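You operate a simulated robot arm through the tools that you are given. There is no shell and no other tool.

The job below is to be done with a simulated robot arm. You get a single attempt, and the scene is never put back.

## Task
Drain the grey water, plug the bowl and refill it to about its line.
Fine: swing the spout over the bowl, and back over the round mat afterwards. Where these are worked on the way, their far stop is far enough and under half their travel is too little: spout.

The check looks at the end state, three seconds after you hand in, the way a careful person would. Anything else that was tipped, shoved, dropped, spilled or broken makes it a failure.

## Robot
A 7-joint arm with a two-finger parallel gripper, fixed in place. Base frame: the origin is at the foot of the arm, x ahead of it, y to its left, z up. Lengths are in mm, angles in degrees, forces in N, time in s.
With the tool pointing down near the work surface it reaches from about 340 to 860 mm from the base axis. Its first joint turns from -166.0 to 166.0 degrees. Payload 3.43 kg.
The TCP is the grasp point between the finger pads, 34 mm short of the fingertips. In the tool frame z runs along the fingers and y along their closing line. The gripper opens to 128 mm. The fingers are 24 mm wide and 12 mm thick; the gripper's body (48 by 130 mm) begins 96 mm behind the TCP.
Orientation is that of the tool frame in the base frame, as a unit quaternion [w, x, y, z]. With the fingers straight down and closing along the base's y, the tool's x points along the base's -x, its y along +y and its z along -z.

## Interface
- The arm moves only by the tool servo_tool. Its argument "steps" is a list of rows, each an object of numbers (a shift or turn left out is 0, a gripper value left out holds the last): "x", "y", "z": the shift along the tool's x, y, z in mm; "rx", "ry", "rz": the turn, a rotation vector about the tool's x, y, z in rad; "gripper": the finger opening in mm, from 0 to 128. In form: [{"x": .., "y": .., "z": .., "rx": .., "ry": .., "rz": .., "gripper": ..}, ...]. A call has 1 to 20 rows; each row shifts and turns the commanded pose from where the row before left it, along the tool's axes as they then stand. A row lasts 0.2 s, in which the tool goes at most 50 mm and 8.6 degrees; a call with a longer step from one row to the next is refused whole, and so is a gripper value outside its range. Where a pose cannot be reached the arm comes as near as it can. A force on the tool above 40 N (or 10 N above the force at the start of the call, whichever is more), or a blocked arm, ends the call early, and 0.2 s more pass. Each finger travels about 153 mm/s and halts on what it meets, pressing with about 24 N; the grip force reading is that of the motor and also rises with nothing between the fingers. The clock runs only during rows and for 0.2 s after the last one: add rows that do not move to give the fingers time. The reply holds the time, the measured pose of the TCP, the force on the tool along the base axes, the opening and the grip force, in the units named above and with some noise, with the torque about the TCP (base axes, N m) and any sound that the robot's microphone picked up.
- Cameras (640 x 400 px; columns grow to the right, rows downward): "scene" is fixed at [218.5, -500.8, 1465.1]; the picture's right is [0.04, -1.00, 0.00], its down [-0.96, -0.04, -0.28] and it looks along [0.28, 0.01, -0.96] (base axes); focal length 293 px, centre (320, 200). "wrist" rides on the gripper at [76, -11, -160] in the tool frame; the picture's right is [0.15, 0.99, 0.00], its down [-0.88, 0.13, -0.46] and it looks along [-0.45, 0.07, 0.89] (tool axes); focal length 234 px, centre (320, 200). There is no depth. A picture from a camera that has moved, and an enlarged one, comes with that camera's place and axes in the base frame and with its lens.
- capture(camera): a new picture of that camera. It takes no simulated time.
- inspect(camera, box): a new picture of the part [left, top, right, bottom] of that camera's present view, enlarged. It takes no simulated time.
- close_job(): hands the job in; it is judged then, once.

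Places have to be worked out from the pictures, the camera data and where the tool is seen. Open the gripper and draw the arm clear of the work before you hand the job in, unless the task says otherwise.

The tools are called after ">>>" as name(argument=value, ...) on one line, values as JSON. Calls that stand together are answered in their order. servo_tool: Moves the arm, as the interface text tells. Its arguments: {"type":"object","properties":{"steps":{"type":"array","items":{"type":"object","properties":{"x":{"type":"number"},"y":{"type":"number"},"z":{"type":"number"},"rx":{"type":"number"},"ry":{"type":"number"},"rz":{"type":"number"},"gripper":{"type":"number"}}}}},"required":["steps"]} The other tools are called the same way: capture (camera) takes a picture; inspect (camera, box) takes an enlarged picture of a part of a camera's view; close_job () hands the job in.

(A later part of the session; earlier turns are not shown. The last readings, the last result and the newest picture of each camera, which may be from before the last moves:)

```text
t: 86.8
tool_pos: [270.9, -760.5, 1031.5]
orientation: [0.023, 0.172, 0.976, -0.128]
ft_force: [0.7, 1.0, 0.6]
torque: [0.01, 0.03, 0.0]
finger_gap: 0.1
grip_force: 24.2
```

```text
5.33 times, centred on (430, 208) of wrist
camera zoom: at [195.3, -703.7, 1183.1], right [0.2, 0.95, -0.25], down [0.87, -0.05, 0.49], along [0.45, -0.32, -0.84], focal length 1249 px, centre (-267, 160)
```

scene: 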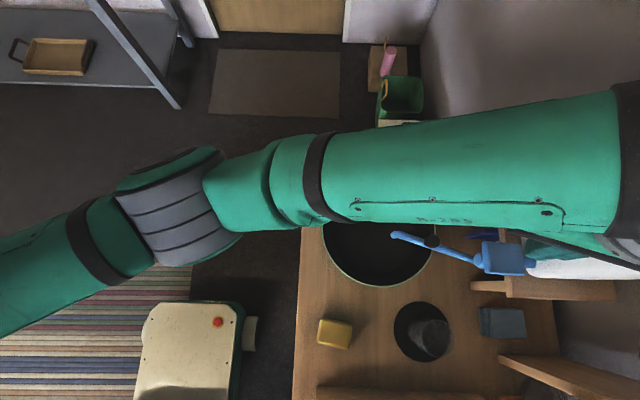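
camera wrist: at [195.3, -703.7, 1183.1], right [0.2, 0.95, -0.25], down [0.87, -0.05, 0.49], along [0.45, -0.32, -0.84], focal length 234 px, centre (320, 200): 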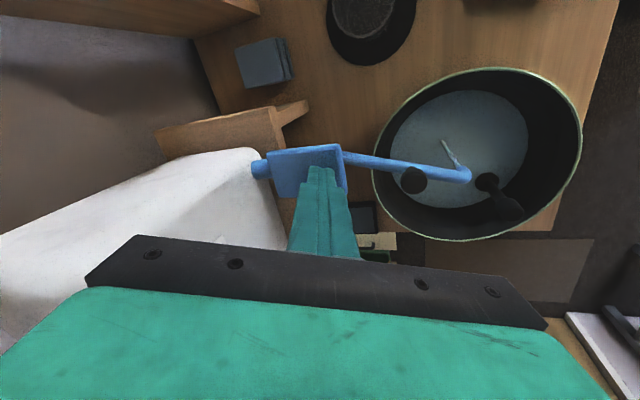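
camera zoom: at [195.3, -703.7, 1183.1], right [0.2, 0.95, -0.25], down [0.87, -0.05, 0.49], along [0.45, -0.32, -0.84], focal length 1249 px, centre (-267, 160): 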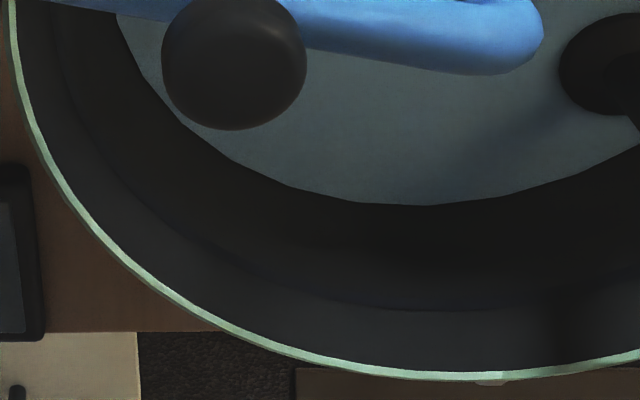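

The line shows as a darker ring roughly midway between rim and water. I'll hold this paddle position for a short time and measure how fast the level rises.

>>> servo_tool(steps=[{}, {}, {}, {}])

>>> inspect(camera="wrist", box=[365, 110, 445, 190])

>>> inspect(camera="wrist", box=[380, 170, 480, 245])

>>> inspect(camera="wrist", box=[360, 50, 600, 250])

```text
t: 87.8
tool_pos: [270.3, -759.5, 1031.3]
orientation: [0.024, 0.172, 0.977, -0.128]
ft_force: [0.4, 1.4, 1.3]
torque: [0.05, -0.02, 0.0]
finger_gap: 0.0
grip_force: 24.2
```

```text
5.00 times, centred on (405, 150) of wrist
camera zoom: at [195.2, -703.8, 1183.2], right [0.2, 0.95, -0.25], down [0.87, -0.05, 0.49], along [0.45, -0.32, -0.84], focal length 1171 px, centre (-105, 450)
```

zoom: 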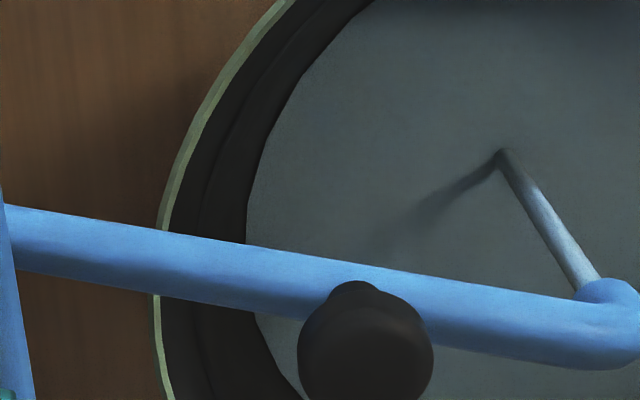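

```text
5.33 times, centred on (430, 208) of wrist
camera zoom: at [195.2, -703.8, 1183.2], right [0.2, 0.95, -0.25], down [0.87, -0.05, 0.49], along [0.45, -0.32, -0.84], focal length 1249 px, centre (-267, 160)
```

zoom: 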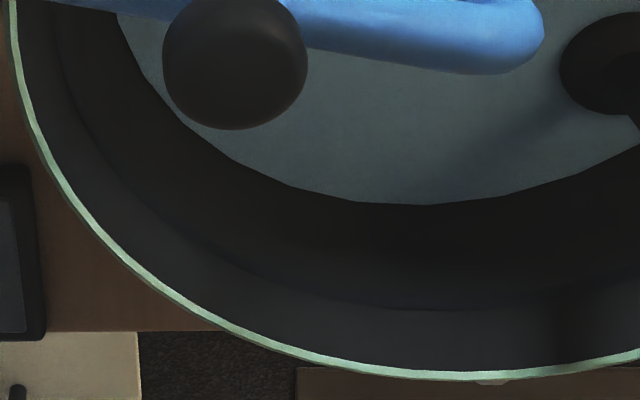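

```text
2.00 times, centred on (480, 150) of wrist
camera zoom: at [195.2, -703.8, 1183.2], right [0.2, 0.95, -0.25], down [0.87, -0.05, 0.49], along [0.45, -0.32, -0.84], focal length 468 px, centre (0, 300)
```

zoom: 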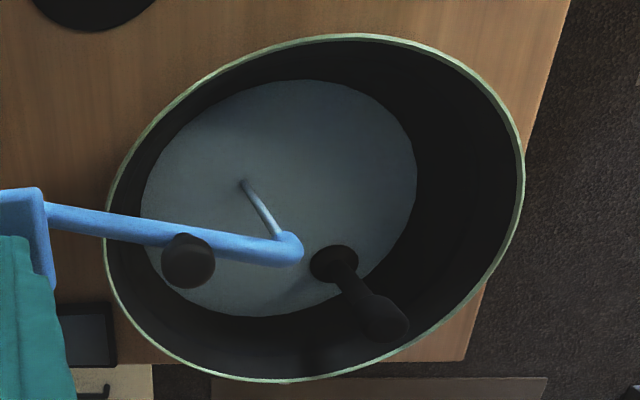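

There was almost no visible rise in one second, so the flow is slow. I'll hold for longer steps.

>>> servo_tool(steps=[{}, {}, {}, {}, {}, {}, {}, {}, {}, {}, {}, {}, {}, {}, {}])

>>> inspect(camera="wrist", box=[365, 110, 445, 190])

>>> inspect(camera="wrist", box=[360, 50, 600, 250])

```text
t: 91.0
tool_pos: [270.1, -759.7, 1030.9]
orientation: [0.022, 0.171, 0.976, -0.129]
ft_force: [-0.9, -0.5, 1.6]
torque: [0.0, 0.05, 0.01]
finger_gap: 0.0
grip_force: 23.4
```

```text
5.00 times, centred on (405, 150) of wrist
camera zoom: at [195.2, -703.8, 1183.2], right [0.2, 0.95, -0.25], down [0.87, -0.05, 0.49], along [0.45, -0.32, -0.84], focal length 1171 px, centre (-105, 450)
```

zoom: 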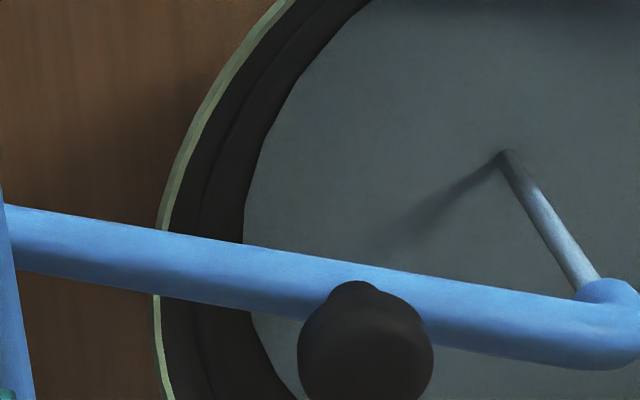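

```text
2.00 times, centred on (480, 150) of wrist
camera zoom: at [195.2, -703.8, 1183.2], right [0.2, 0.95, -0.25], down [0.87, -0.05, 0.49], along [0.45, -0.32, -0.84], focal length 468 px, centre (0, 300)
```

zoom: 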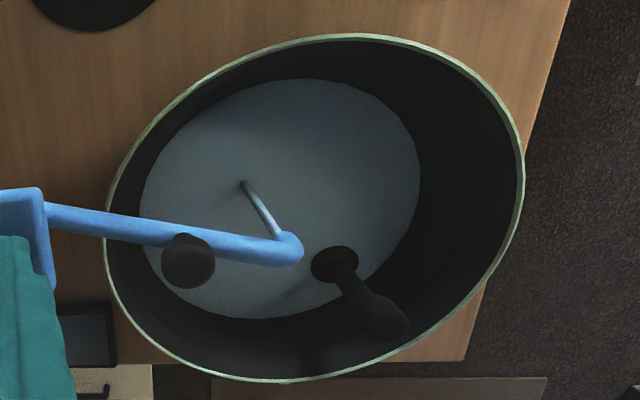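

The level rises slowly, about 1 px/s in the zoom with around 39 px to go to the line. The paddle is only partly down, so I'll press 4 mm further and see if the flow grows.

>>> servo_tool(steps=[{"x": 0.175, "y": 0.488, "z": 1.93}, {"x": 0.175, "y": 0.488, "z": 1.93}, {}, {}, {}, {}, {}, {}, {}, {}])

>>> inspect(camera="wrist", box=[360, 50, 600, 250])

>>> inspect(camera="wrist", box=[380, 170, 480, 245])

```text
t: 93.2
tool_pos: [269.2, -759.2, 1027.2]
orientation: [0.023, 0.171, 0.977, -0.128]
ft_force: [-0.5, 0.2, 1.5]
torque: [0.01, 0.04, -0.03]
finger_gap: 0.0
grip_force: 23.4
```

```text
2.00 times, centred on (480, 150) of wrist
camera zoom: at [194.5, -703.4, 1179.0], right [0.2, 0.95, -0.25], down [0.87, -0.05, 0.49], along [0.45, -0.32, -0.84], focal length 468 px, centre (0, 300)
```

zoom: 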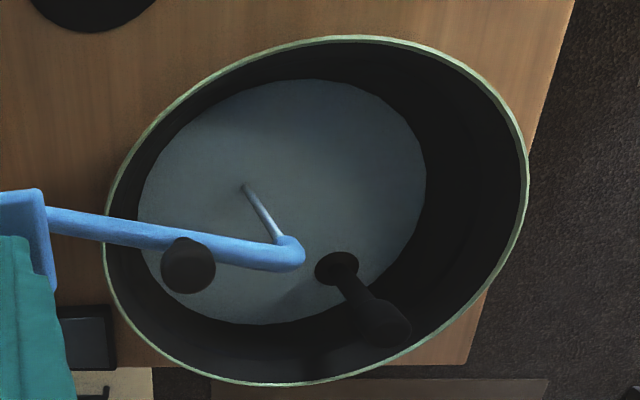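

```text
5.33 times, centred on (430, 208) of wrist
camera zoom: at [194.5, -703.4, 1179.0], right [0.2, 0.95, -0.25], down [0.87, -0.05, 0.49], along [0.45, -0.32, -0.84], focal length 1249 px, centre (-267, 160)
```

zoom: 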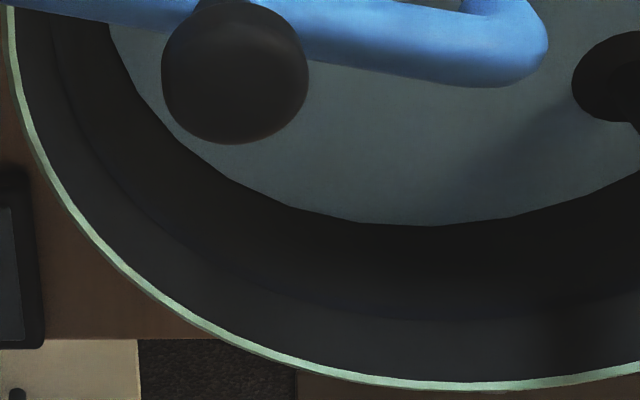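

It is still rising. I'll hold this depth for 4 s and compare.

>>> servo_tool(steps=[{}, {}, {}, {}, {}, {}, {}, {}, {}, {}, {}, {}, {}, {}, {}, {}, {}, {}, {}, {}])

>>> inspect(camera="wrist", box=[360, 50, 600, 250])

>>> inspect(camera="wrist", box=[380, 170, 480, 245])

```text
t: 97.4
tool_pos: [269.6, -760.3, 1027.7]
orientation: [0.023, 0.171, 0.977, -0.128]
ft_force: [-0.4, 0.0, 1.1]
torque: [-0.01, 0.0, 0.02]
finger_gap: 0.0
grip_force: 24.0
```

```text
2.00 times, centred on (480, 150) of wrist
camera zoom: at [194.6, -703.4, 1179.0], right [0.2, 0.95, -0.25], down [0.87, -0.05, 0.49], along [0.45, -0.32, -0.84], focal length 468 px, centre (0, 300)
```

zoom: 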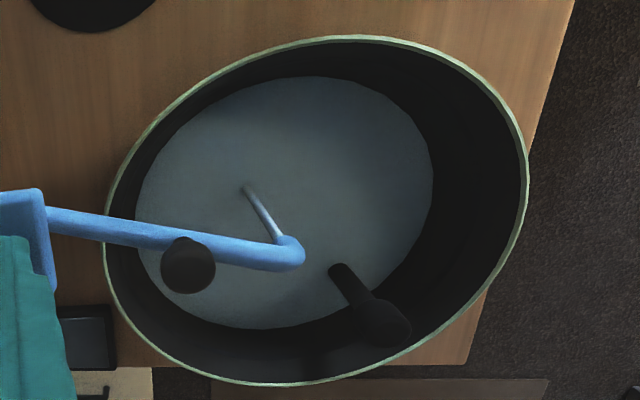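

```text
5.33 times, centred on (430, 208) of wrist
camera zoom: at [194.6, -703.4, 1179.0], right [0.2, 0.95, -0.25], down [0.87, -0.05, 0.49], along [0.45, -0.32, -0.84], focal length 1249 px, centre (-267, 160)
```

zoom: 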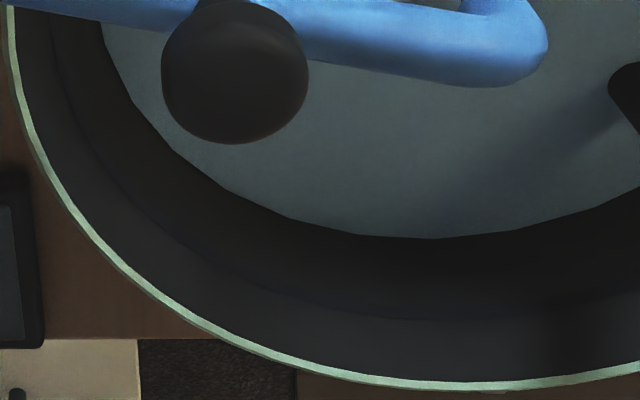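

The water edge moved from row 226 to 239 in 4.2 s, with the line near row 318, so roughly 25 s remain. I'll hold for two more 4-second spells.

>>> servo_tool(steps=[{}, {}, {}, {}, {}, {}, {}, {}, {}, {}, {}, {}, {}, {}, {}, {}, {}, {}, {}, {}])

>>> servo_tool(steps=[{}, {}, {}, {}, {}, {}, {}, {}, {}, {}, {}, {}, {}, {}, {}, {}, {}, {}, {}, {}])

>>> inspect(camera="wrist", box=[360, 50, 600, 250])

>>> inspect(camera="wrist", box=[380, 170, 480, 245])

```text
t: 101.6
tool_pos: [270.6, -758.6, 1027.4]
orientation: [0.023, 0.172, 0.977, -0.128]
ft_force: [0.1, -0.8, 1.3]
torque: [0.0, 0.03, 0.01]
finger_gap: 0.0
grip_force: 23.8
```

```text
t: 105.8
tool_pos: [268.9, -758.8, 1027.4]
orientation: [0.024, 0.172, 0.976, -0.129]
ft_force: [0.7, -0.9, 1.4]
torque: [-0.01, 0.02, -0.01]
finger_gap: 0.0
grip_force: 23.9
```

```text
2.00 times, centred on (480, 150) of wrist
camera zoom: at [194.5, -703.4, 1179.0], right [0.2, 0.95, -0.25], down [0.87, -0.05, 0.49], along [0.45, -0.32, -0.84], focal length 468 px, centre (0, 300)
```

zoom: 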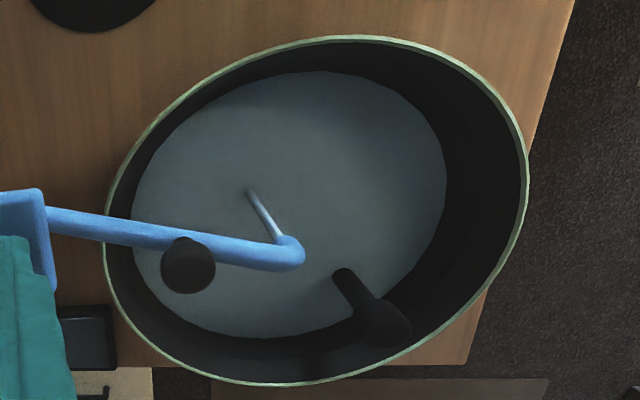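

```text
5.33 times, centred on (430, 208) of wrist
camera zoom: at [194.5, -703.4, 1179.0], right [0.2, 0.95, -0.25], down [0.87, -0.05, 0.49], along [0.45, -0.32, -0.84], focal length 1249 px, centre (-267, 160)
```

zoom: 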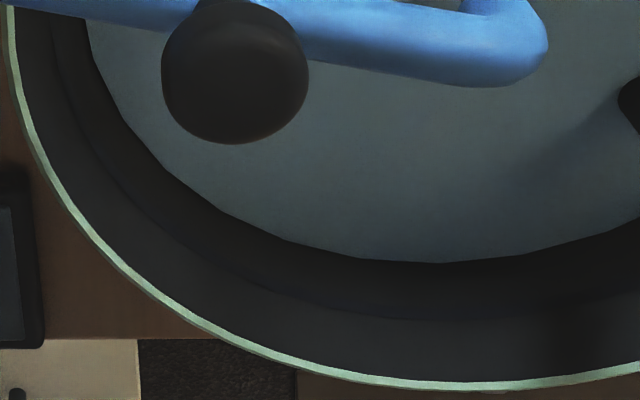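

The water edge is now at row 263 with the line at about 318. I'll hold for about 12 s more and reassess.

>>> servo_tool(steps=[{}, {}, {}, {}, {}, {}, {}, {}, {}, {}, {}, {}, {}, {}, {}, {}, {}, {}, {}, {}])

>>> servo_tool(steps=[{}, {}, {}, {}, {}, {}, {}, {}, {}, {}, {}, {}, {}, {}, {}, {}, {}, {}, {}, {}])

>>> inspect(camera="wrist", box=[360, 50, 600, 250])

>>> inspect(camera="wrist", box=[380, 170, 480, 245])

>>> inspect(camera="wrist", box=[400, 200, 470, 245])

```text
t: 110.0
tool_pos: [269.9, -759.0, 1028.9]
orientation: [0.022, 0.172, 0.977, -0.128]
ft_force: [-0.2, 0.2, 1.5]
torque: [-0.02, 0.02, -0.03]
finger_gap: 0.1
grip_force: 23.7
```

```text
t: 114.2
tool_pos: [270.1, -758.6, 1027.6]
orientation: [0.023, 0.17, 0.977, -0.128]
ft_force: [-0.5, -1.1, 1.6]
torque: [0.01, 0.01, 0.03]
finger_gap: 0.2
grip_force: 24.0
```

```text
2.00 times, centred on (480, 150) of wrist
camera zoom: at [194.5, -703.4, 1179.0], right [0.2, 0.95, -0.25], down [0.87, -0.05, 0.49], along [0.45, -0.32, -0.84], focal length 468 px, centre (0, 300)
```

zoom: 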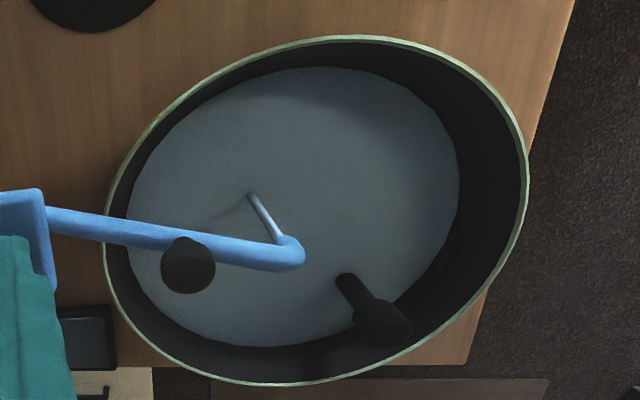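

```text
5.33 times, centred on (430, 208) of wrist
camera zoom: at [194.5, -703.4, 1179.0], right [0.2, 0.95, -0.25], down [0.87, -0.05, 0.49], along [0.45, -0.32, -0.84], focal length 1249 px, centre (-267, 160)
```

zoom: 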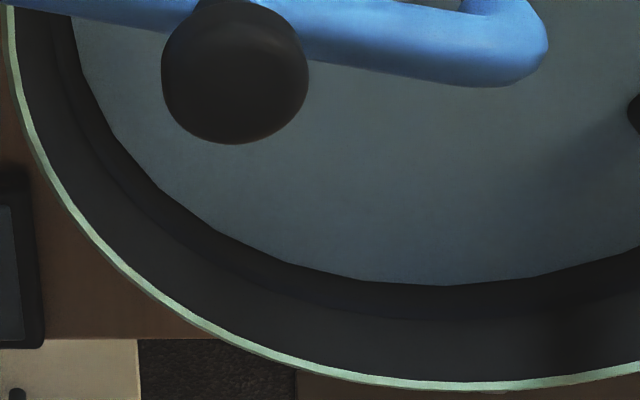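

```text
8.89 times, centred on (435, 222) of wrist
camera zoom: at [194.5, -703.4, 1179.0], right [0.2, 0.95, -0.25], down [0.87, -0.05, 0.49], along [0.45, -0.32, -0.84], focal length 2082 px, centre (-702, 0)
```

zoom: 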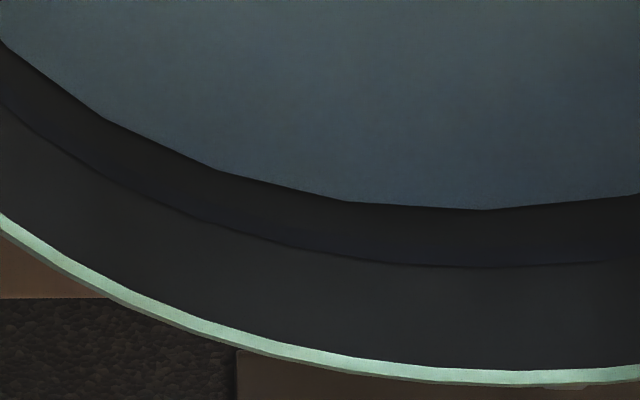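

From the water edge to the line is about 55 px in this zoom, or roughly 12 s at the present rate. I'll hold for 8 s more and then fine-tune.

>>> servo_tool(steps=[{}, {}, {}, {}, {}, {}, {}, {}, {}, {}, {}, {}, {}, {}, {}, {}, {}, {}, {}, {}])

>>> servo_tool(steps=[{}, {}, {}, {}, {}, {}, {}, {}, {}, {}, {}, {}, {}, {}, {}])

>>> inspect(camera="wrist", box=[400, 200, 470, 245])

>>> inspect(camera="wrist", box=[360, 50, 600, 250])

```text
t: 118.4
tool_pos: [270.7, -759.3, 1027.5]
orientation: [0.024, 0.171, 0.976, -0.128]
ft_force: [0.5, 0.0, 1.5]
torque: [-0.01, 0.01, 0.01]
finger_gap: 0.0
grip_force: 24.1
```

```text
t: 121.6
tool_pos: [270.4, -759.5, 1028.4]
orientation: [0.023, 0.172, 0.976, -0.128]
ft_force: [-0.1, -0.6, 1.8]
torque: [0.02, 0.03, -0.01]
finger_gap: 0.2
grip_force: 24.0
```

```text
8.89 times, centred on (435, 222) of wrist
camera zoom: at [194.5, -703.4, 1179.0], right [0.2, 0.95, -0.25], down [0.87, -0.05, 0.49], along [0.45, -0.32, -0.84], focal length 2082 px, centre (-702, 0)
```

zoom: 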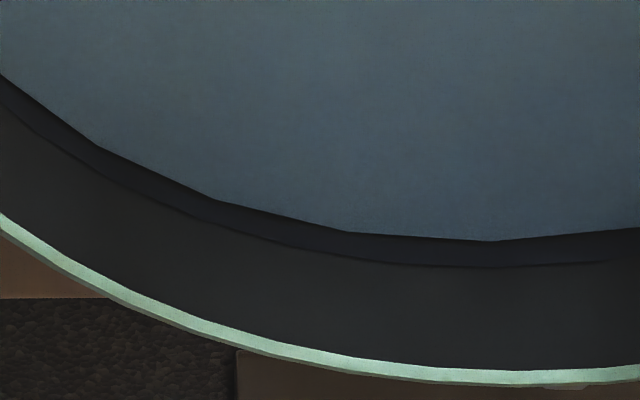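

```text
2.00 times, centred on (480, 150) of wrist
camera zoom: at [194.5, -703.4, 1179.0], right [0.2, 0.95, -0.25], down [0.87, -0.05, 0.49], along [0.45, -0.32, -0.84], focal length 468 px, centre (0, 300)
```

zoom: 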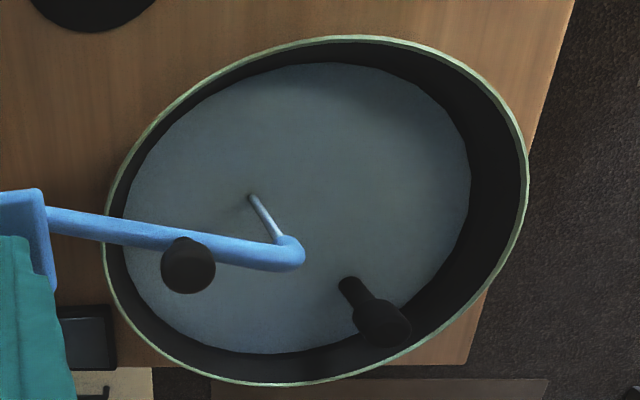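

The water edge is at row 241 and the lower edge of the dark stripe is at 267. I'll enlarge further to see how thick the stripe is before the final seconds.

>>> inspect(camera="wrist", box=[440, 222, 464, 238])

>>> inspect(camera="wrist", box=[405, 205, 429, 221])

>>> inspect(camera="wrist", box=[372, 140, 402, 160])

```text
16.00 times, centred on (452, 230) of wrist
camera zoom: at [194.5, -703.4, 1179.0], right [0.2, 0.95, -0.25], down [0.87, -0.05, 0.49], along [0.45, -0.32, -0.84], focal length 3747 px, centre (-1792, -280)
```

zoom: 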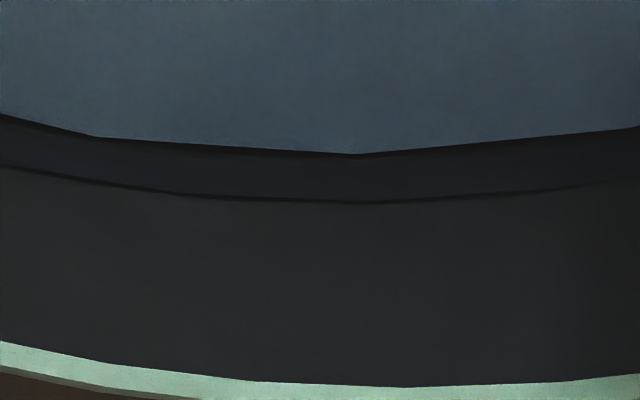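

```text
16.00 times, centred on (417, 213) of wrist
camera zoom: at [194.5, -703.4, 1179.0], right [0.2, 0.95, -0.25], down [0.87, -0.05, 0.49], along [0.45, -0.32, -0.84], focal length 3747 px, centre (-1232, -8)
```

zoom: 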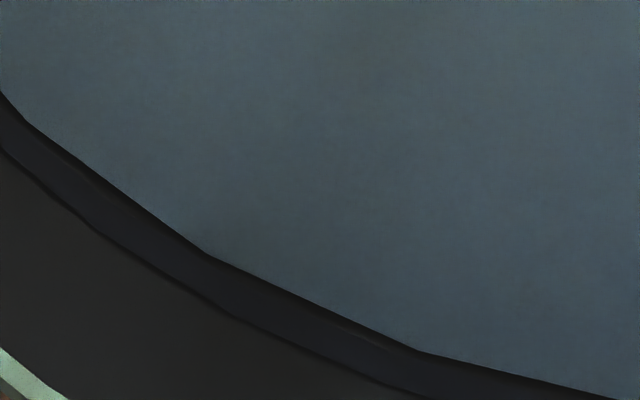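

```text
16.00 times, centred on (387, 150) of wrist
camera zoom: at [194.5, -703.4, 1179.0], right [0.2, 0.95, -0.25], down [0.87, -0.05, 0.49], along [0.45, -0.32, -0.84], focal length 3747 px, centre (-752, 1000)
```

zoom: 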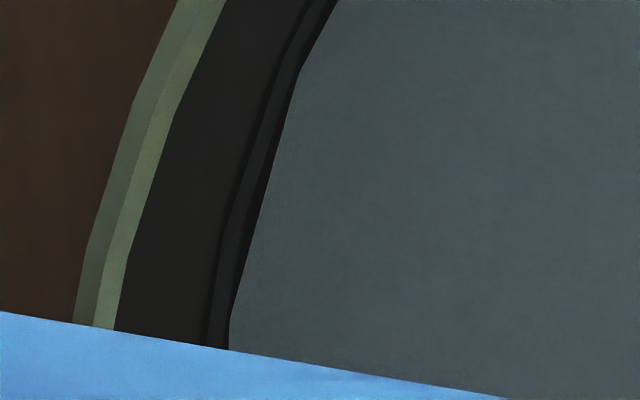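

The stripe is a raised navy band, the water has just reached its lower edge, and the middle is about 3 s away. I'll hold 2.2 s more, then lift off so the paddle can spring shut, and look.

>>> servo_tool(steps=[{}, {}, {}, {}, {}, {}, {}, {}, {}, {}, {}, {"x": -1.31, "y": -3.66, "z": -14.5}, {"x": -1.31, "y": -3.66, "z": -14.5}])

>>> inspect(camera="wrist", box=[250, 50, 600, 250])

>>> inspect(camera="wrist", box=[400, 190, 470, 235])

>>> inspect(camera="wrist", box=[250, 110, 390, 220])

```text
t: 124.4
tool_pos: [269.2, -758.8, 1057.8]
orientation: [0.023, 0.172, 0.976, -0.128]
ft_force: [0.5, 0.1, -0.5]
torque: [0.03, 0.0, -0.01]
finger_gap: 0.2
grip_force: 23.8
```

```text
1.83 times, centred on (425, 150) of wrist
camera zoom: at [193.9, -703.3, 1209.3], right [0.2, 0.95, -0.25], down [0.87, -0.05, 0.49], along [0.45, -0.32, -0.84], focal length 428 px, centre (128, 291)
```

zoom: 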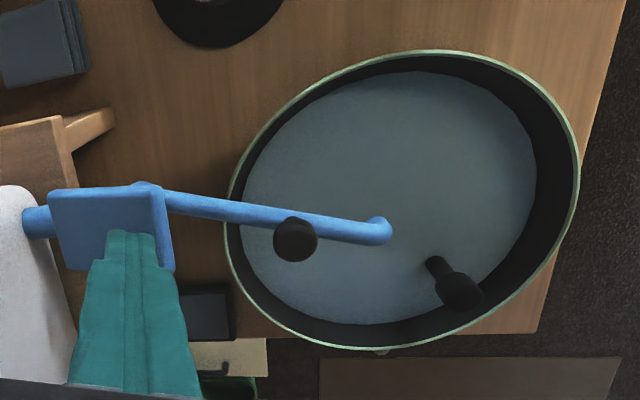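

```text
8.89 times, centred on (435, 212) of wrist
camera zoom: at [193.9, -703.3, 1209.3], right [0.2, 0.95, -0.25], down [0.87, -0.05, 0.49], along [0.45, -0.32, -0.84], focal length 2082 px, centre (-702, 89)
```

zoom: 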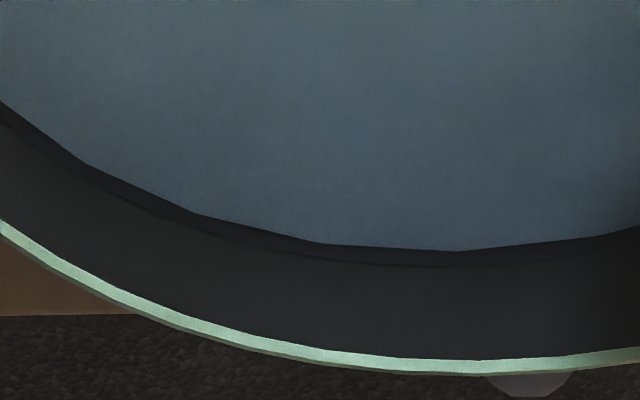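

```text
3.64 times, centred on (320, 165) of wrist
camera zoom: at [193.9, -703.3, 1209.3], right [0.2, 0.95, -0.25], down [0.87, -0.05, 0.49], along [0.45, -0.32, -0.84], focal length 852 px, centre (320, 327)
```

zoom: 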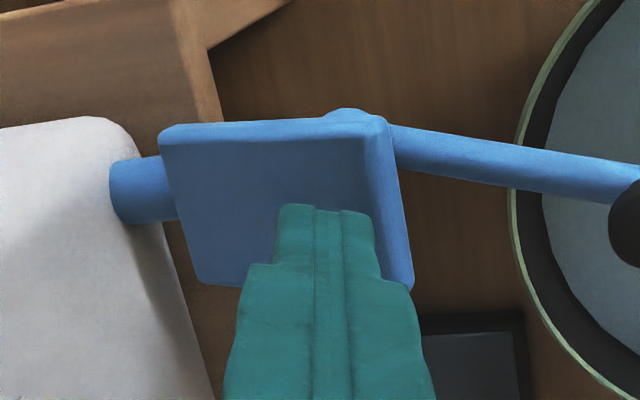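

The flow has stopped, the paddle sprung back up, and the water sits within the stripe at about its middle. Now I'll raise the hand, untilt, move away from the tank and realign to fetch the spout knob near (298, -689).

>>> servo_tool(steps=[{"x": -3.06, "y": -8.55, "z": -33.8}, {"x": -3.06, "y": -8.55, "z": -33.8}, {"rx": -0.123, "ry": 0.0448}, {"rx": -0.123, "ry": 0.0448}, {"x": -1.75, "y": 38}, {"x": -1.75, "y": 38}, {"rz": 0.138, "gripper": 50}, {"rz": 0.138}, {"rz": 0.138}, {"rz": 0.138}, {"rz": 0.138}, {"rz": 0.138}, {"rz": 0.138}, {"rz": 0.138}, {"rz": 0.138}, {"rz": 0.138}, {"rz": 0.138}, {"z": 20}, {}])

>>> capture(camera="wrist")

>>> inspect(camera="wrist", box=[200, 0, 440, 200])

```text
t: 128.4
tool_pos: [298.3, -689.9, 1105.7]
orientation: [0.0, 0.804, 0.595, 0.001]
ft_force: [-0.7, -0.9, -0.7]
torque: [-0.01, 0.01, 0.03]
finger_gap: 50.2
grip_force: 0.1
```

```text
taken
camera wrist: at [308.8, -613.7, 1267.7], right [0.99, -0.15, 0.0], down [-0.13, -0.88, 0.46], along [-0.07, -0.45, -0.89], focal length 234 px, centre (320, 200)
```

wrist: 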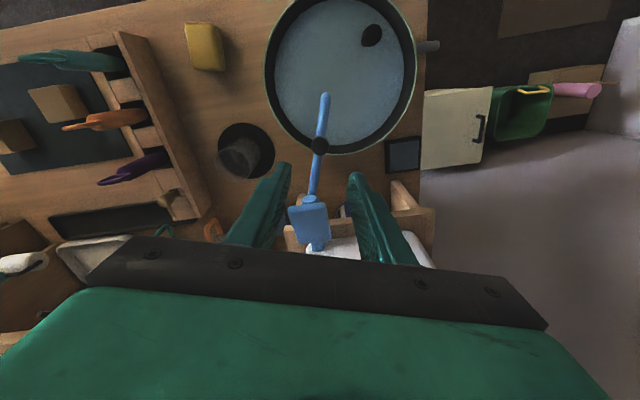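

```text
2.00 times, centred on (320, 100) of wrist
camera zoom: at [308.8, -613.7, 1267.7], right [0.99, -0.15, 0.0], down [-0.13, -0.88, 0.46], along [-0.07, -0.45, -0.89], focal length 468 px, centre (320, 400)
```

zoom: 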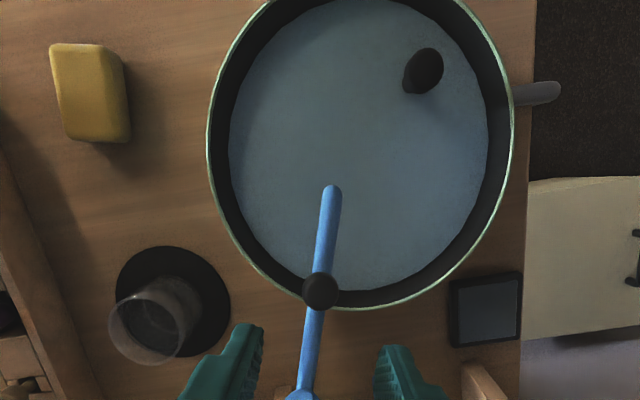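

The knob is within 2 mm of my TCP's vertical line. I'll descend around it in two stages.

>>> servo_tool(steps=[{"z": 35}, {"z": 35}, {"z": 30}, {}])

>>> inspect(camera="wrist", box=[230, 50, 410, 200])

```text
t: 129.4
tool_pos: [298.2, -690.5, 1006.6]
orientation: [0.001, 0.803, 0.596, 0.001]
ft_force: [1.0, 0.4, 0.6]
torque: [0.01, 0.02, -0.04]
finger_gap: 50.1
grip_force: 0.1
```

```text
2.67 times, centred on (320, 125) of wrist
camera zoom: at [309.9, -614.2, 1168.1], right [0.99, -0.15, 0.0], down [-0.13, -0.88, 0.46], along [-0.07, -0.45, -0.89], focal length 624 px, centre (320, 400)
```

zoom: 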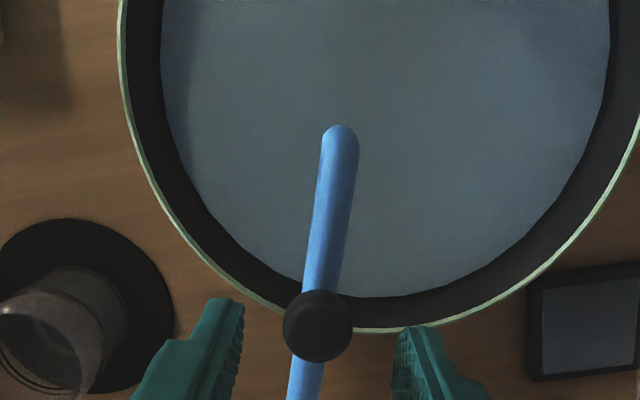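

It is well centred. I'll go down, close to a loose cage and swing back the same way: first half, then a check.

>>> servo_tool(steps=[{"z": 20}, {"z": 18}, {"gripper": 27}, {}, {"y": -9.48, "x": -0.475, "rz": -0.1}, {"y": -9.48, "x": -0.475, "rz": -0.1}, {"y": -9.48, "x": -0.475, "rz": -0.1}, {"y": -9.48, "x": -0.475, "rz": -0.1}, {"y": -9.48, "x": -0.475, "rz": -0.1}, {"y": -9.48, "x": -0.475, "rz": -0.1}, {"y": -9.48, "x": -0.475, "rz": -0.1}, {"y": -9.48, "x": -0.475, "rz": -0.1}, {}])

>>> capture(camera="wrist")

>>> inspect(camera="wrist", box=[230, 50, 410, 200])

```text
t: 132.2
tool_pos: [225.9, -695.7, 969.9]
orientation: [0.001, 0.507, 0.862, 0.001]
ft_force: [-0.5, -0.2, 0.1]
torque: [0.02, 0.0, 0.0]
finger_gap: 27.0
grip_force: 0.0
```

```text
taken
camera wrist: at [179.2, -636.0, 1130.3], right [0.79, 0.61, 0.0], down [0.54, -0.71, 0.46], along [0.28, -0.36, -0.89], focal length 234 px, centre (320, 200)
```

wrist: 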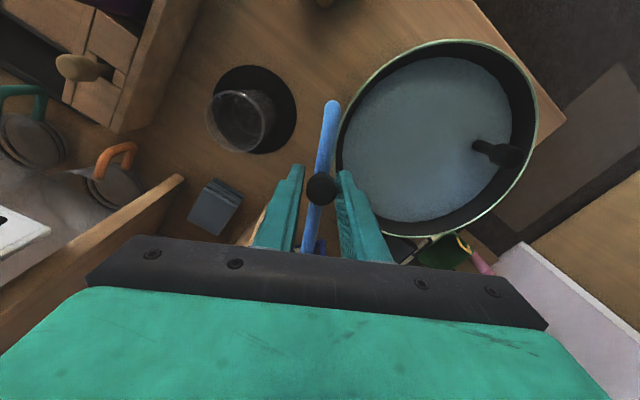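

```text
2.67 times, centred on (320, 125) of wrist
camera zoom: at [179.2, -636.0, 1130.3], right [0.79, 0.61, 0.0], down [0.54, -0.71, 0.46], along [0.28, -0.36, -0.89], focal length 624 px, centre (320, 400)
```

zoom: 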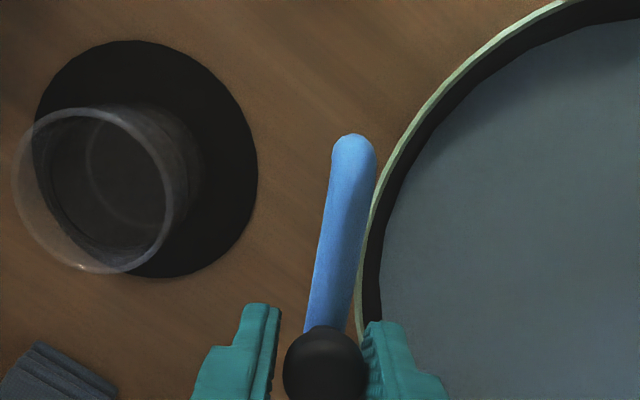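

The swing back goes smoothly. I'll continue the remaining ~43° toward the mat.

>>> servo_tool(steps=[{"y": -9.48, "x": -0.475, "rz": -0.1}, {"y": -9.48, "x": -0.475, "rz": -0.1}, {"y": -9.48, "x": -0.475, "rz": -0.1}, {"y": -9.48, "x": -0.475, "rz": -0.1}, {"y": -9.48, "x": -0.475, "rz": -0.1}, {"y": -9.48, "x": -0.475, "rz": -0.1}, {"y": -9.48, "x": -0.475, "rz": -0.1}, {}])

>>> capture(camera="wrist")

>>> inspect(camera="wrist", box=[230, 50, 410, 200])

```text
t: 134.0
tool_pos: [182.6, -747.2, 969.2]
orientation: [0.0, 0.181, 0.983, -0.001]
ft_force: [0.1, -1.2, 0.2]
torque: [-0.02, 0.0, 0.01]
finger_gap: 26.9
grip_force: 0.1
```

```text
taken
camera wrist: at [107.8, -730.3, 1129.9], right [0.22, 0.98, 0.0], down [0.87, -0.19, 0.46], along [0.44, -0.1, -0.89], focal length 234 px, centre (320, 200)
```

wrist: 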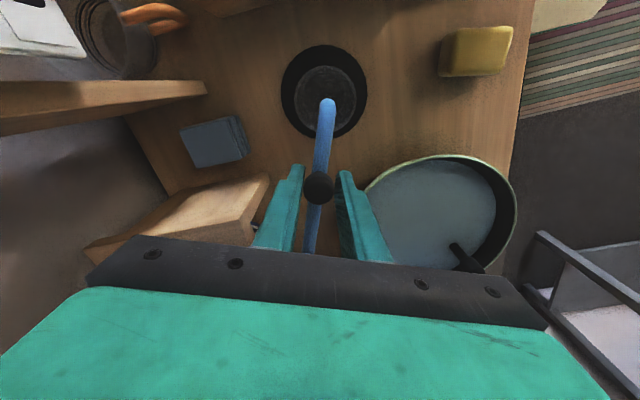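

```text
2.67 times, centred on (320, 125) of wrist
camera zoom: at [107.8, -730.3, 1129.9], right [0.22, 0.98, 0.0], down [0.87, -0.19, 0.46], along [0.44, -0.1, -0.89], focal length 624 px, centre (320, 400)
```

zoom: 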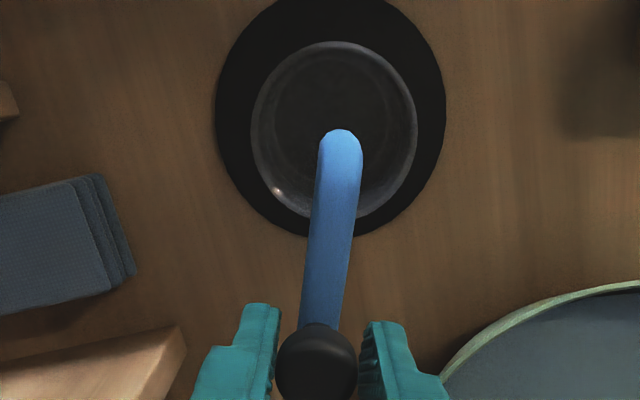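

The spout tip is back over the mat and glass. A small final push of about 3° should bring it to its original position or stop.

>>> servo_tool(steps=[{"y": -2.85, "rz": -0.03}, {"y": -2.85, "rz": -0.03}, {}])

>>> inspect(camera="wrist", box=[230, 50, 410, 200])

```text
t: 134.8
tool_pos: [180.6, -752.1, 969.6]
orientation: [0.001, 0.152, 0.988, 0.002]
ft_force: [3.7, 6.7, -2.4]
torque: [0.01, -0.03, 0.03]
finger_gap: 31.1
grip_force: 3.7
```

```text
2.67 times, centred on (320, 125) of wrist
camera zoom: at [105.3, -739.9, 1130.2], right [0.16, 0.99, 0.0], down [0.88, -0.14, 0.46], along [0.45, -0.07, -0.89], focal length 624 px, centre (320, 400)
```

zoom: 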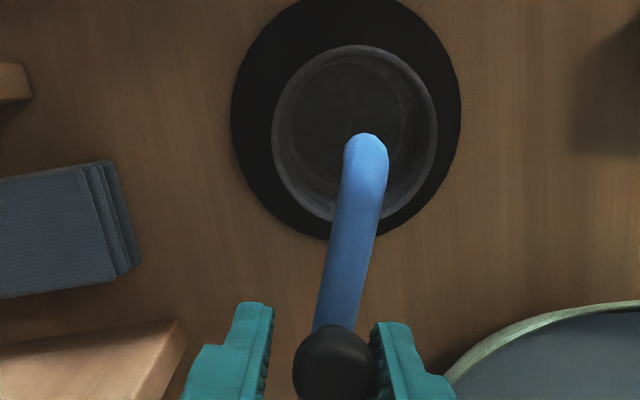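

The finger has sprung and the force has risen a little, so the spout is back at its rest stop over the mat. I'll recentre, open and lift clear.

>>> servo_tool(steps=[{"y": 3}, {"y": 2, "gripper": 50}, {}, {}, {"z": -15}, {"z": -30}, {"z": -35}, {"z": -40}, {"z": -40}, {}])

>>> capture(camera="wrist")

>>> capture(camera="scene")

```text
t: 137.0
tool_pos: [181.7, -747.2, 1130.0]
orientation: [-0.001, 0.152, 0.988, 0.001]
ft_force: [0.4, -0.5, 0.0]
torque: [0.04, 0.01, -0.03]
finger_gap: 49.9
grip_force: 0.0
```

```text
taken
camera wrist: at [106.7, -735.2, 1291.0], right [0.16, 0.99, 0.0], down [0.88, -0.14, 0.46], along [0.45, -0.07, -0.89], focal length 234 px, centre (320, 200)
```

wrist: 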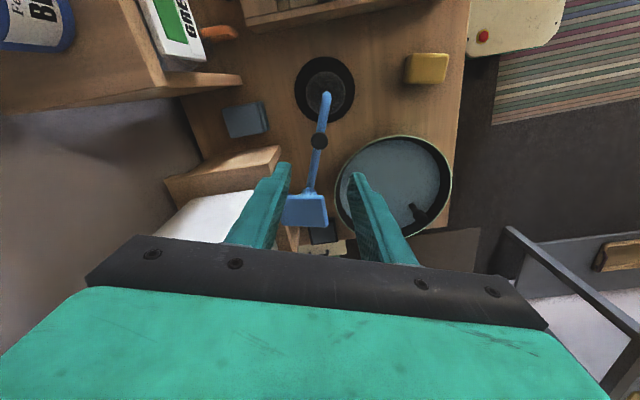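

```text
taken
```

scene: 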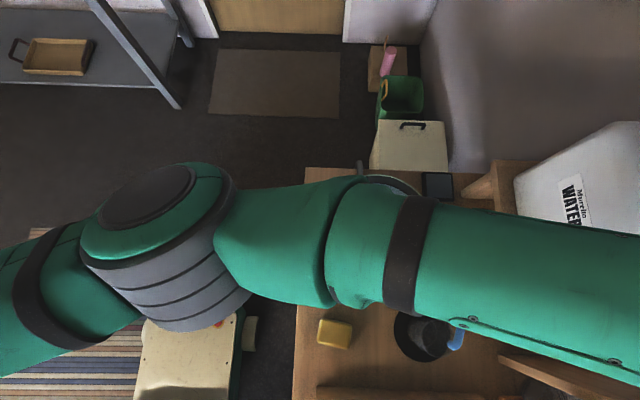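

Everything looks in order. I'll move back over the -y side of the bowl's near edge for an oblique look at the water level against the line.

>>> servo_tool(steps=[{"x": -4.7, "y": 43}, {"x": -4.7, "y": 43}, {"x": -4.7, "y": 43}, {"x": -4.7, "y": 43}, {"x": -4.7, "y": 43}, {"rz": -0.102}, {"rz": -0.102}, {"rz": -0.102, "z": 20}, {"ry": -0.13, "z": 20}, {"ry": -0.13, "z": 20}, {"ry": -0.13, "z": 10}, {"ry": -0.13}, {"ry": -0.13}, {"ry": -0.13}, {}])

>>> capture(camera="wrist")

>>> inspect(camera="wrist", box=[150, 0, 390, 150])

>>> inspect(camera="wrist", box=[190, 70, 290, 140])

```text
t: 140.2
tool_pos: [270.9, -550.4, 1060.2]
orientation: [0.381, 0.002, 0.925, -0.001]
ft_force: [-1.4, 0.1, 0.4]
torque: [0.0, -0.06, 0.02]
finger_gap: 49.9
grip_force: 0.0
```

```text
taken
camera wrist: at [104.3, -561.1, 1121.5], right [-0.1, 0.99, -0.1], down [0.3, 0.13, 0.94], along [0.95, 0.06, -0.31], focal length 234 px, centre (320, 200)
```

wrist: 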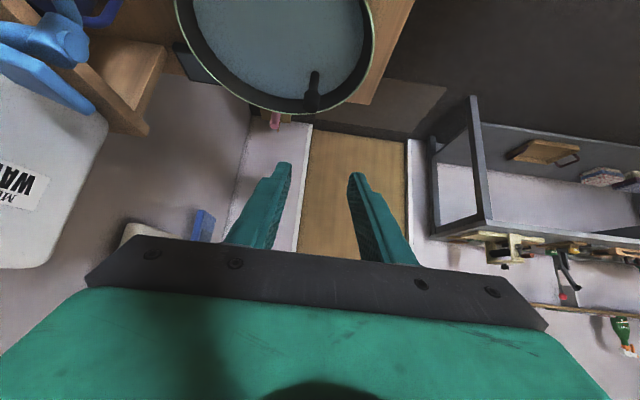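

```text
2.67 times, centred on (270, 75) of wrist
camera zoom: at [104.3, -561.1, 1121.5], right [-0.1, 0.99, -0.1], down [0.3, 0.13, 0.94], along [0.95, 0.06, -0.31], focal length 624 px, centre (453, 533)
```

zoom: 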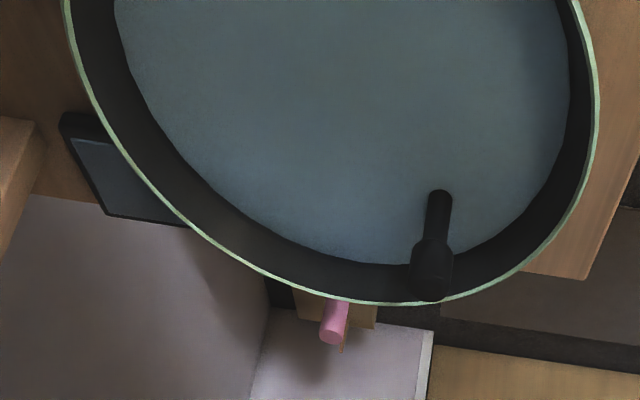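

```text
5.71 times, centred on (240, 105) of wrist
camera zoom: at [104.3, -561.1, 1121.5], right [-0.1, 0.99, -0.1], down [0.3, 0.13, 0.94], along [0.95, 0.06, -0.31], focal length 1338 px, centre (777, 743)
```

zoom: 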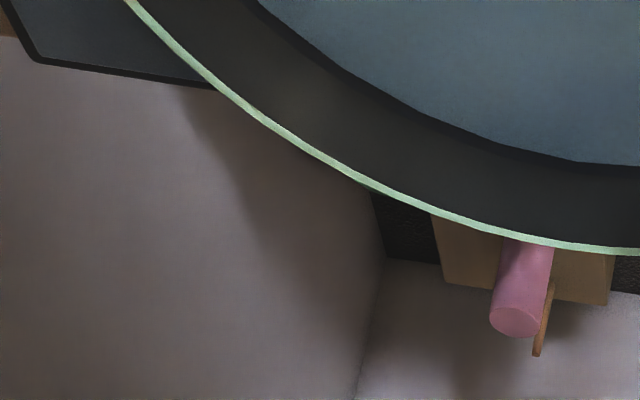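

The stripe is now mostly covered, so I'll enlarge the waterline to see how much of it remains above the water.

>>> inspect(camera="wrist", box=[260, 80, 300, 110])

>>> inspect(camera="wrist", box=[205, 40, 245, 70])

>>> inspect(camera="wrist", box=[335, 40, 385, 80])

>>> inspect(camera="scene", box=[310, 160, 450, 300])

```text
13.33 times, centred on (280, 95) of wrist
camera zoom: at [104.3, -561.1, 1121.5], right [-0.1, 0.99, -0.1], down [0.3, 0.13, 0.94], along [0.95, 0.06, -0.31], focal length 3122 px, centre (853, 1600)
```

zoom: 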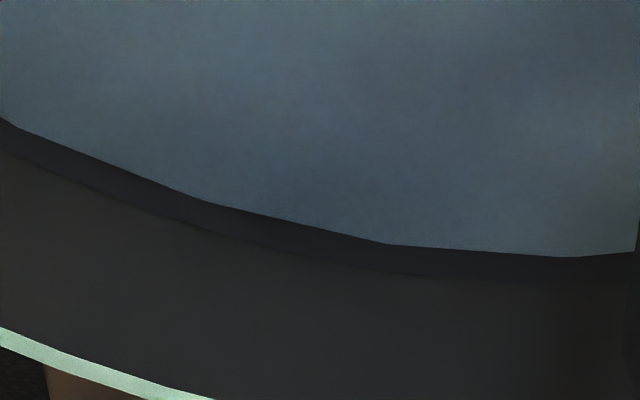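

```text
13.33 times, centred on (225, 55) of wrist
camera zoom: at [104.3, -561.1, 1121.5], right [-0.1, 0.99, -0.1], down [0.3, 0.13, 0.94], along [0.95, 0.06, -0.31], focal length 3122 px, centre (1587, 2133)
```

zoom: 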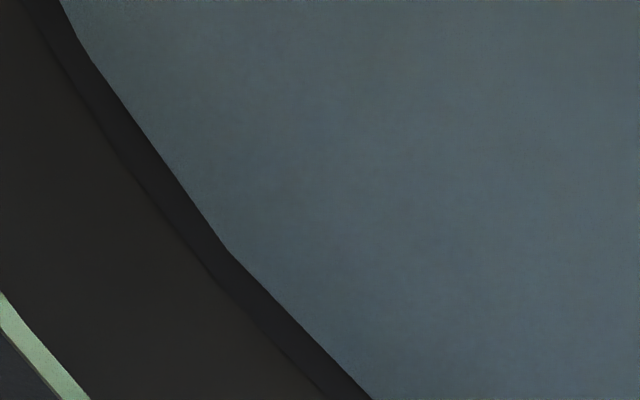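

```text
10.00 times, centred on (360, 60) of wrist
camera zoom: at [104.3, -561.1, 1121.5], right [-0.1, 0.99, -0.1], down [0.3, 0.13, 0.94], along [0.95, 0.06, -0.31], focal length 2342 px, centre (-80, 1600)
```

zoom: 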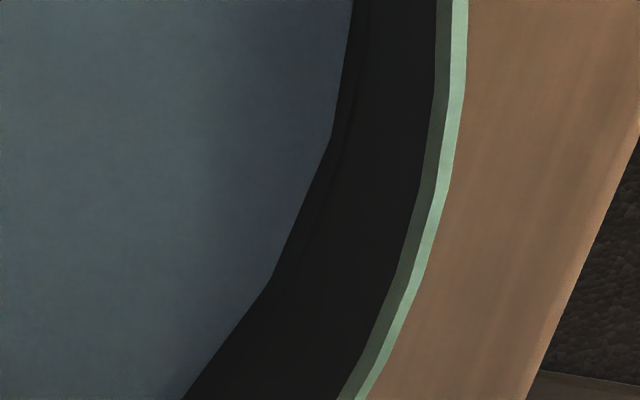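

```text
2.86 times, centred on (380, 230) of scene
camera zoom: at [218.5, -500.8, 1465.1], right [0.04, -1.0, 0.0], down [-0.96, -0.04, -0.28], along [0.28, 0.01, -0.96], focal length 837 px, centre (149, 114)
```

zoom: 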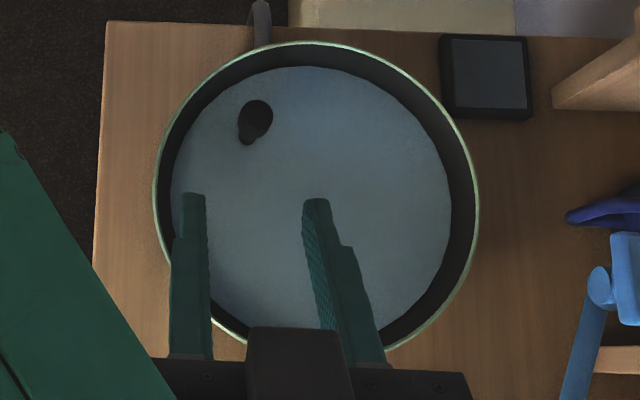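

About half of the raised stripe is still visible above the water, so the level is on the line. I'll wait a few seconds here and compare the same zoom, to be sure the plug is not leaking and nothing drips.

>>> servo_tool(steps=[{}, {}, {}, {}, {}, {}, {}, {}, {}, {}, {}, {}, {}, {}, {}, {}, {}, {}, {}, {}])

>>> servo_tool(steps=[{}, {}, {}, {}, {}, {}, {}, {}, {}, {}, {}, {}, {}, {}, {}, {}, {}, {}, {}, {}])

>>> inspect(camera="wrist", box=[260, 80, 300, 110])

>>> inspect(camera="wrist", box=[205, 40, 245, 70])

```text
t: 144.4
tool_pos: [274.4, -549.6, 1060.0]
orientation: [0.38, 0.001, 0.925, 0.0]
ft_force: [0.3, -0.2, -0.3]
torque: [-0.02, 0.02, 0.0]
finger_gap: 50.0
grip_force: 0.0
```

```text
t: 148.6
tool_pos: [273.7, -550.0, 1061.2]
orientation: [0.38, 0.001, 0.925, 0.0]
ft_force: [-0.8, -0.6, -0.5]
torque: [-0.01, 0.02, -0.02]
finger_gap: 50.1
grip_force: 0.0
```

```text
13.33 times, centred on (280, 95) of wrist
camera zoom: at [107.3, -560.7, 1121.7], right [-0.1, 0.99, -0.1], down [0.31, 0.13, 0.94], along [0.95, 0.07, -0.32], focal length 3122 px, centre (853, 1600)
```

zoom: 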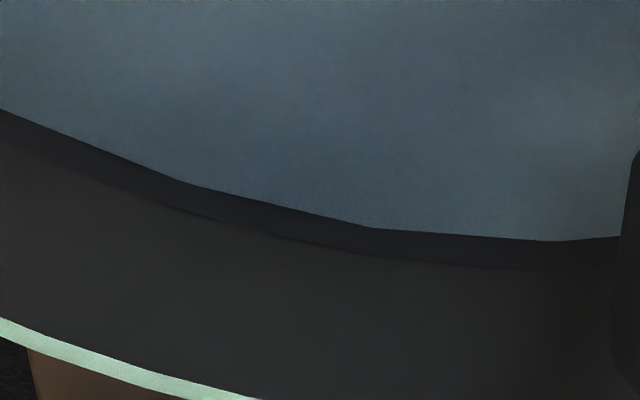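

```text
13.33 times, centred on (225, 55) of wrist
camera zoom: at [107.3, -560.7, 1121.7], right [-0.1, 0.99, -0.1], down [0.31, 0.13, 0.94], along [0.95, 0.07, -0.32], focal length 3122 px, centre (1587, 2133)
```

zoom: 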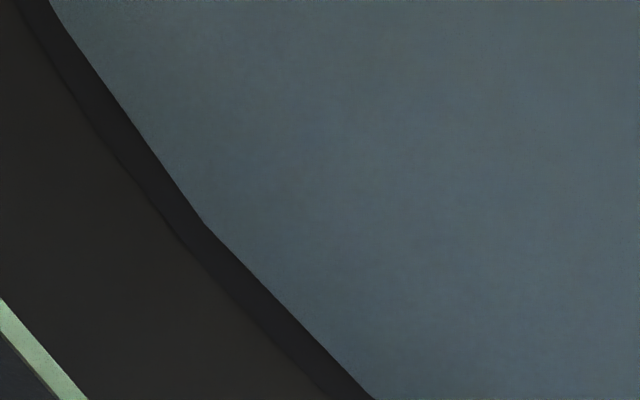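

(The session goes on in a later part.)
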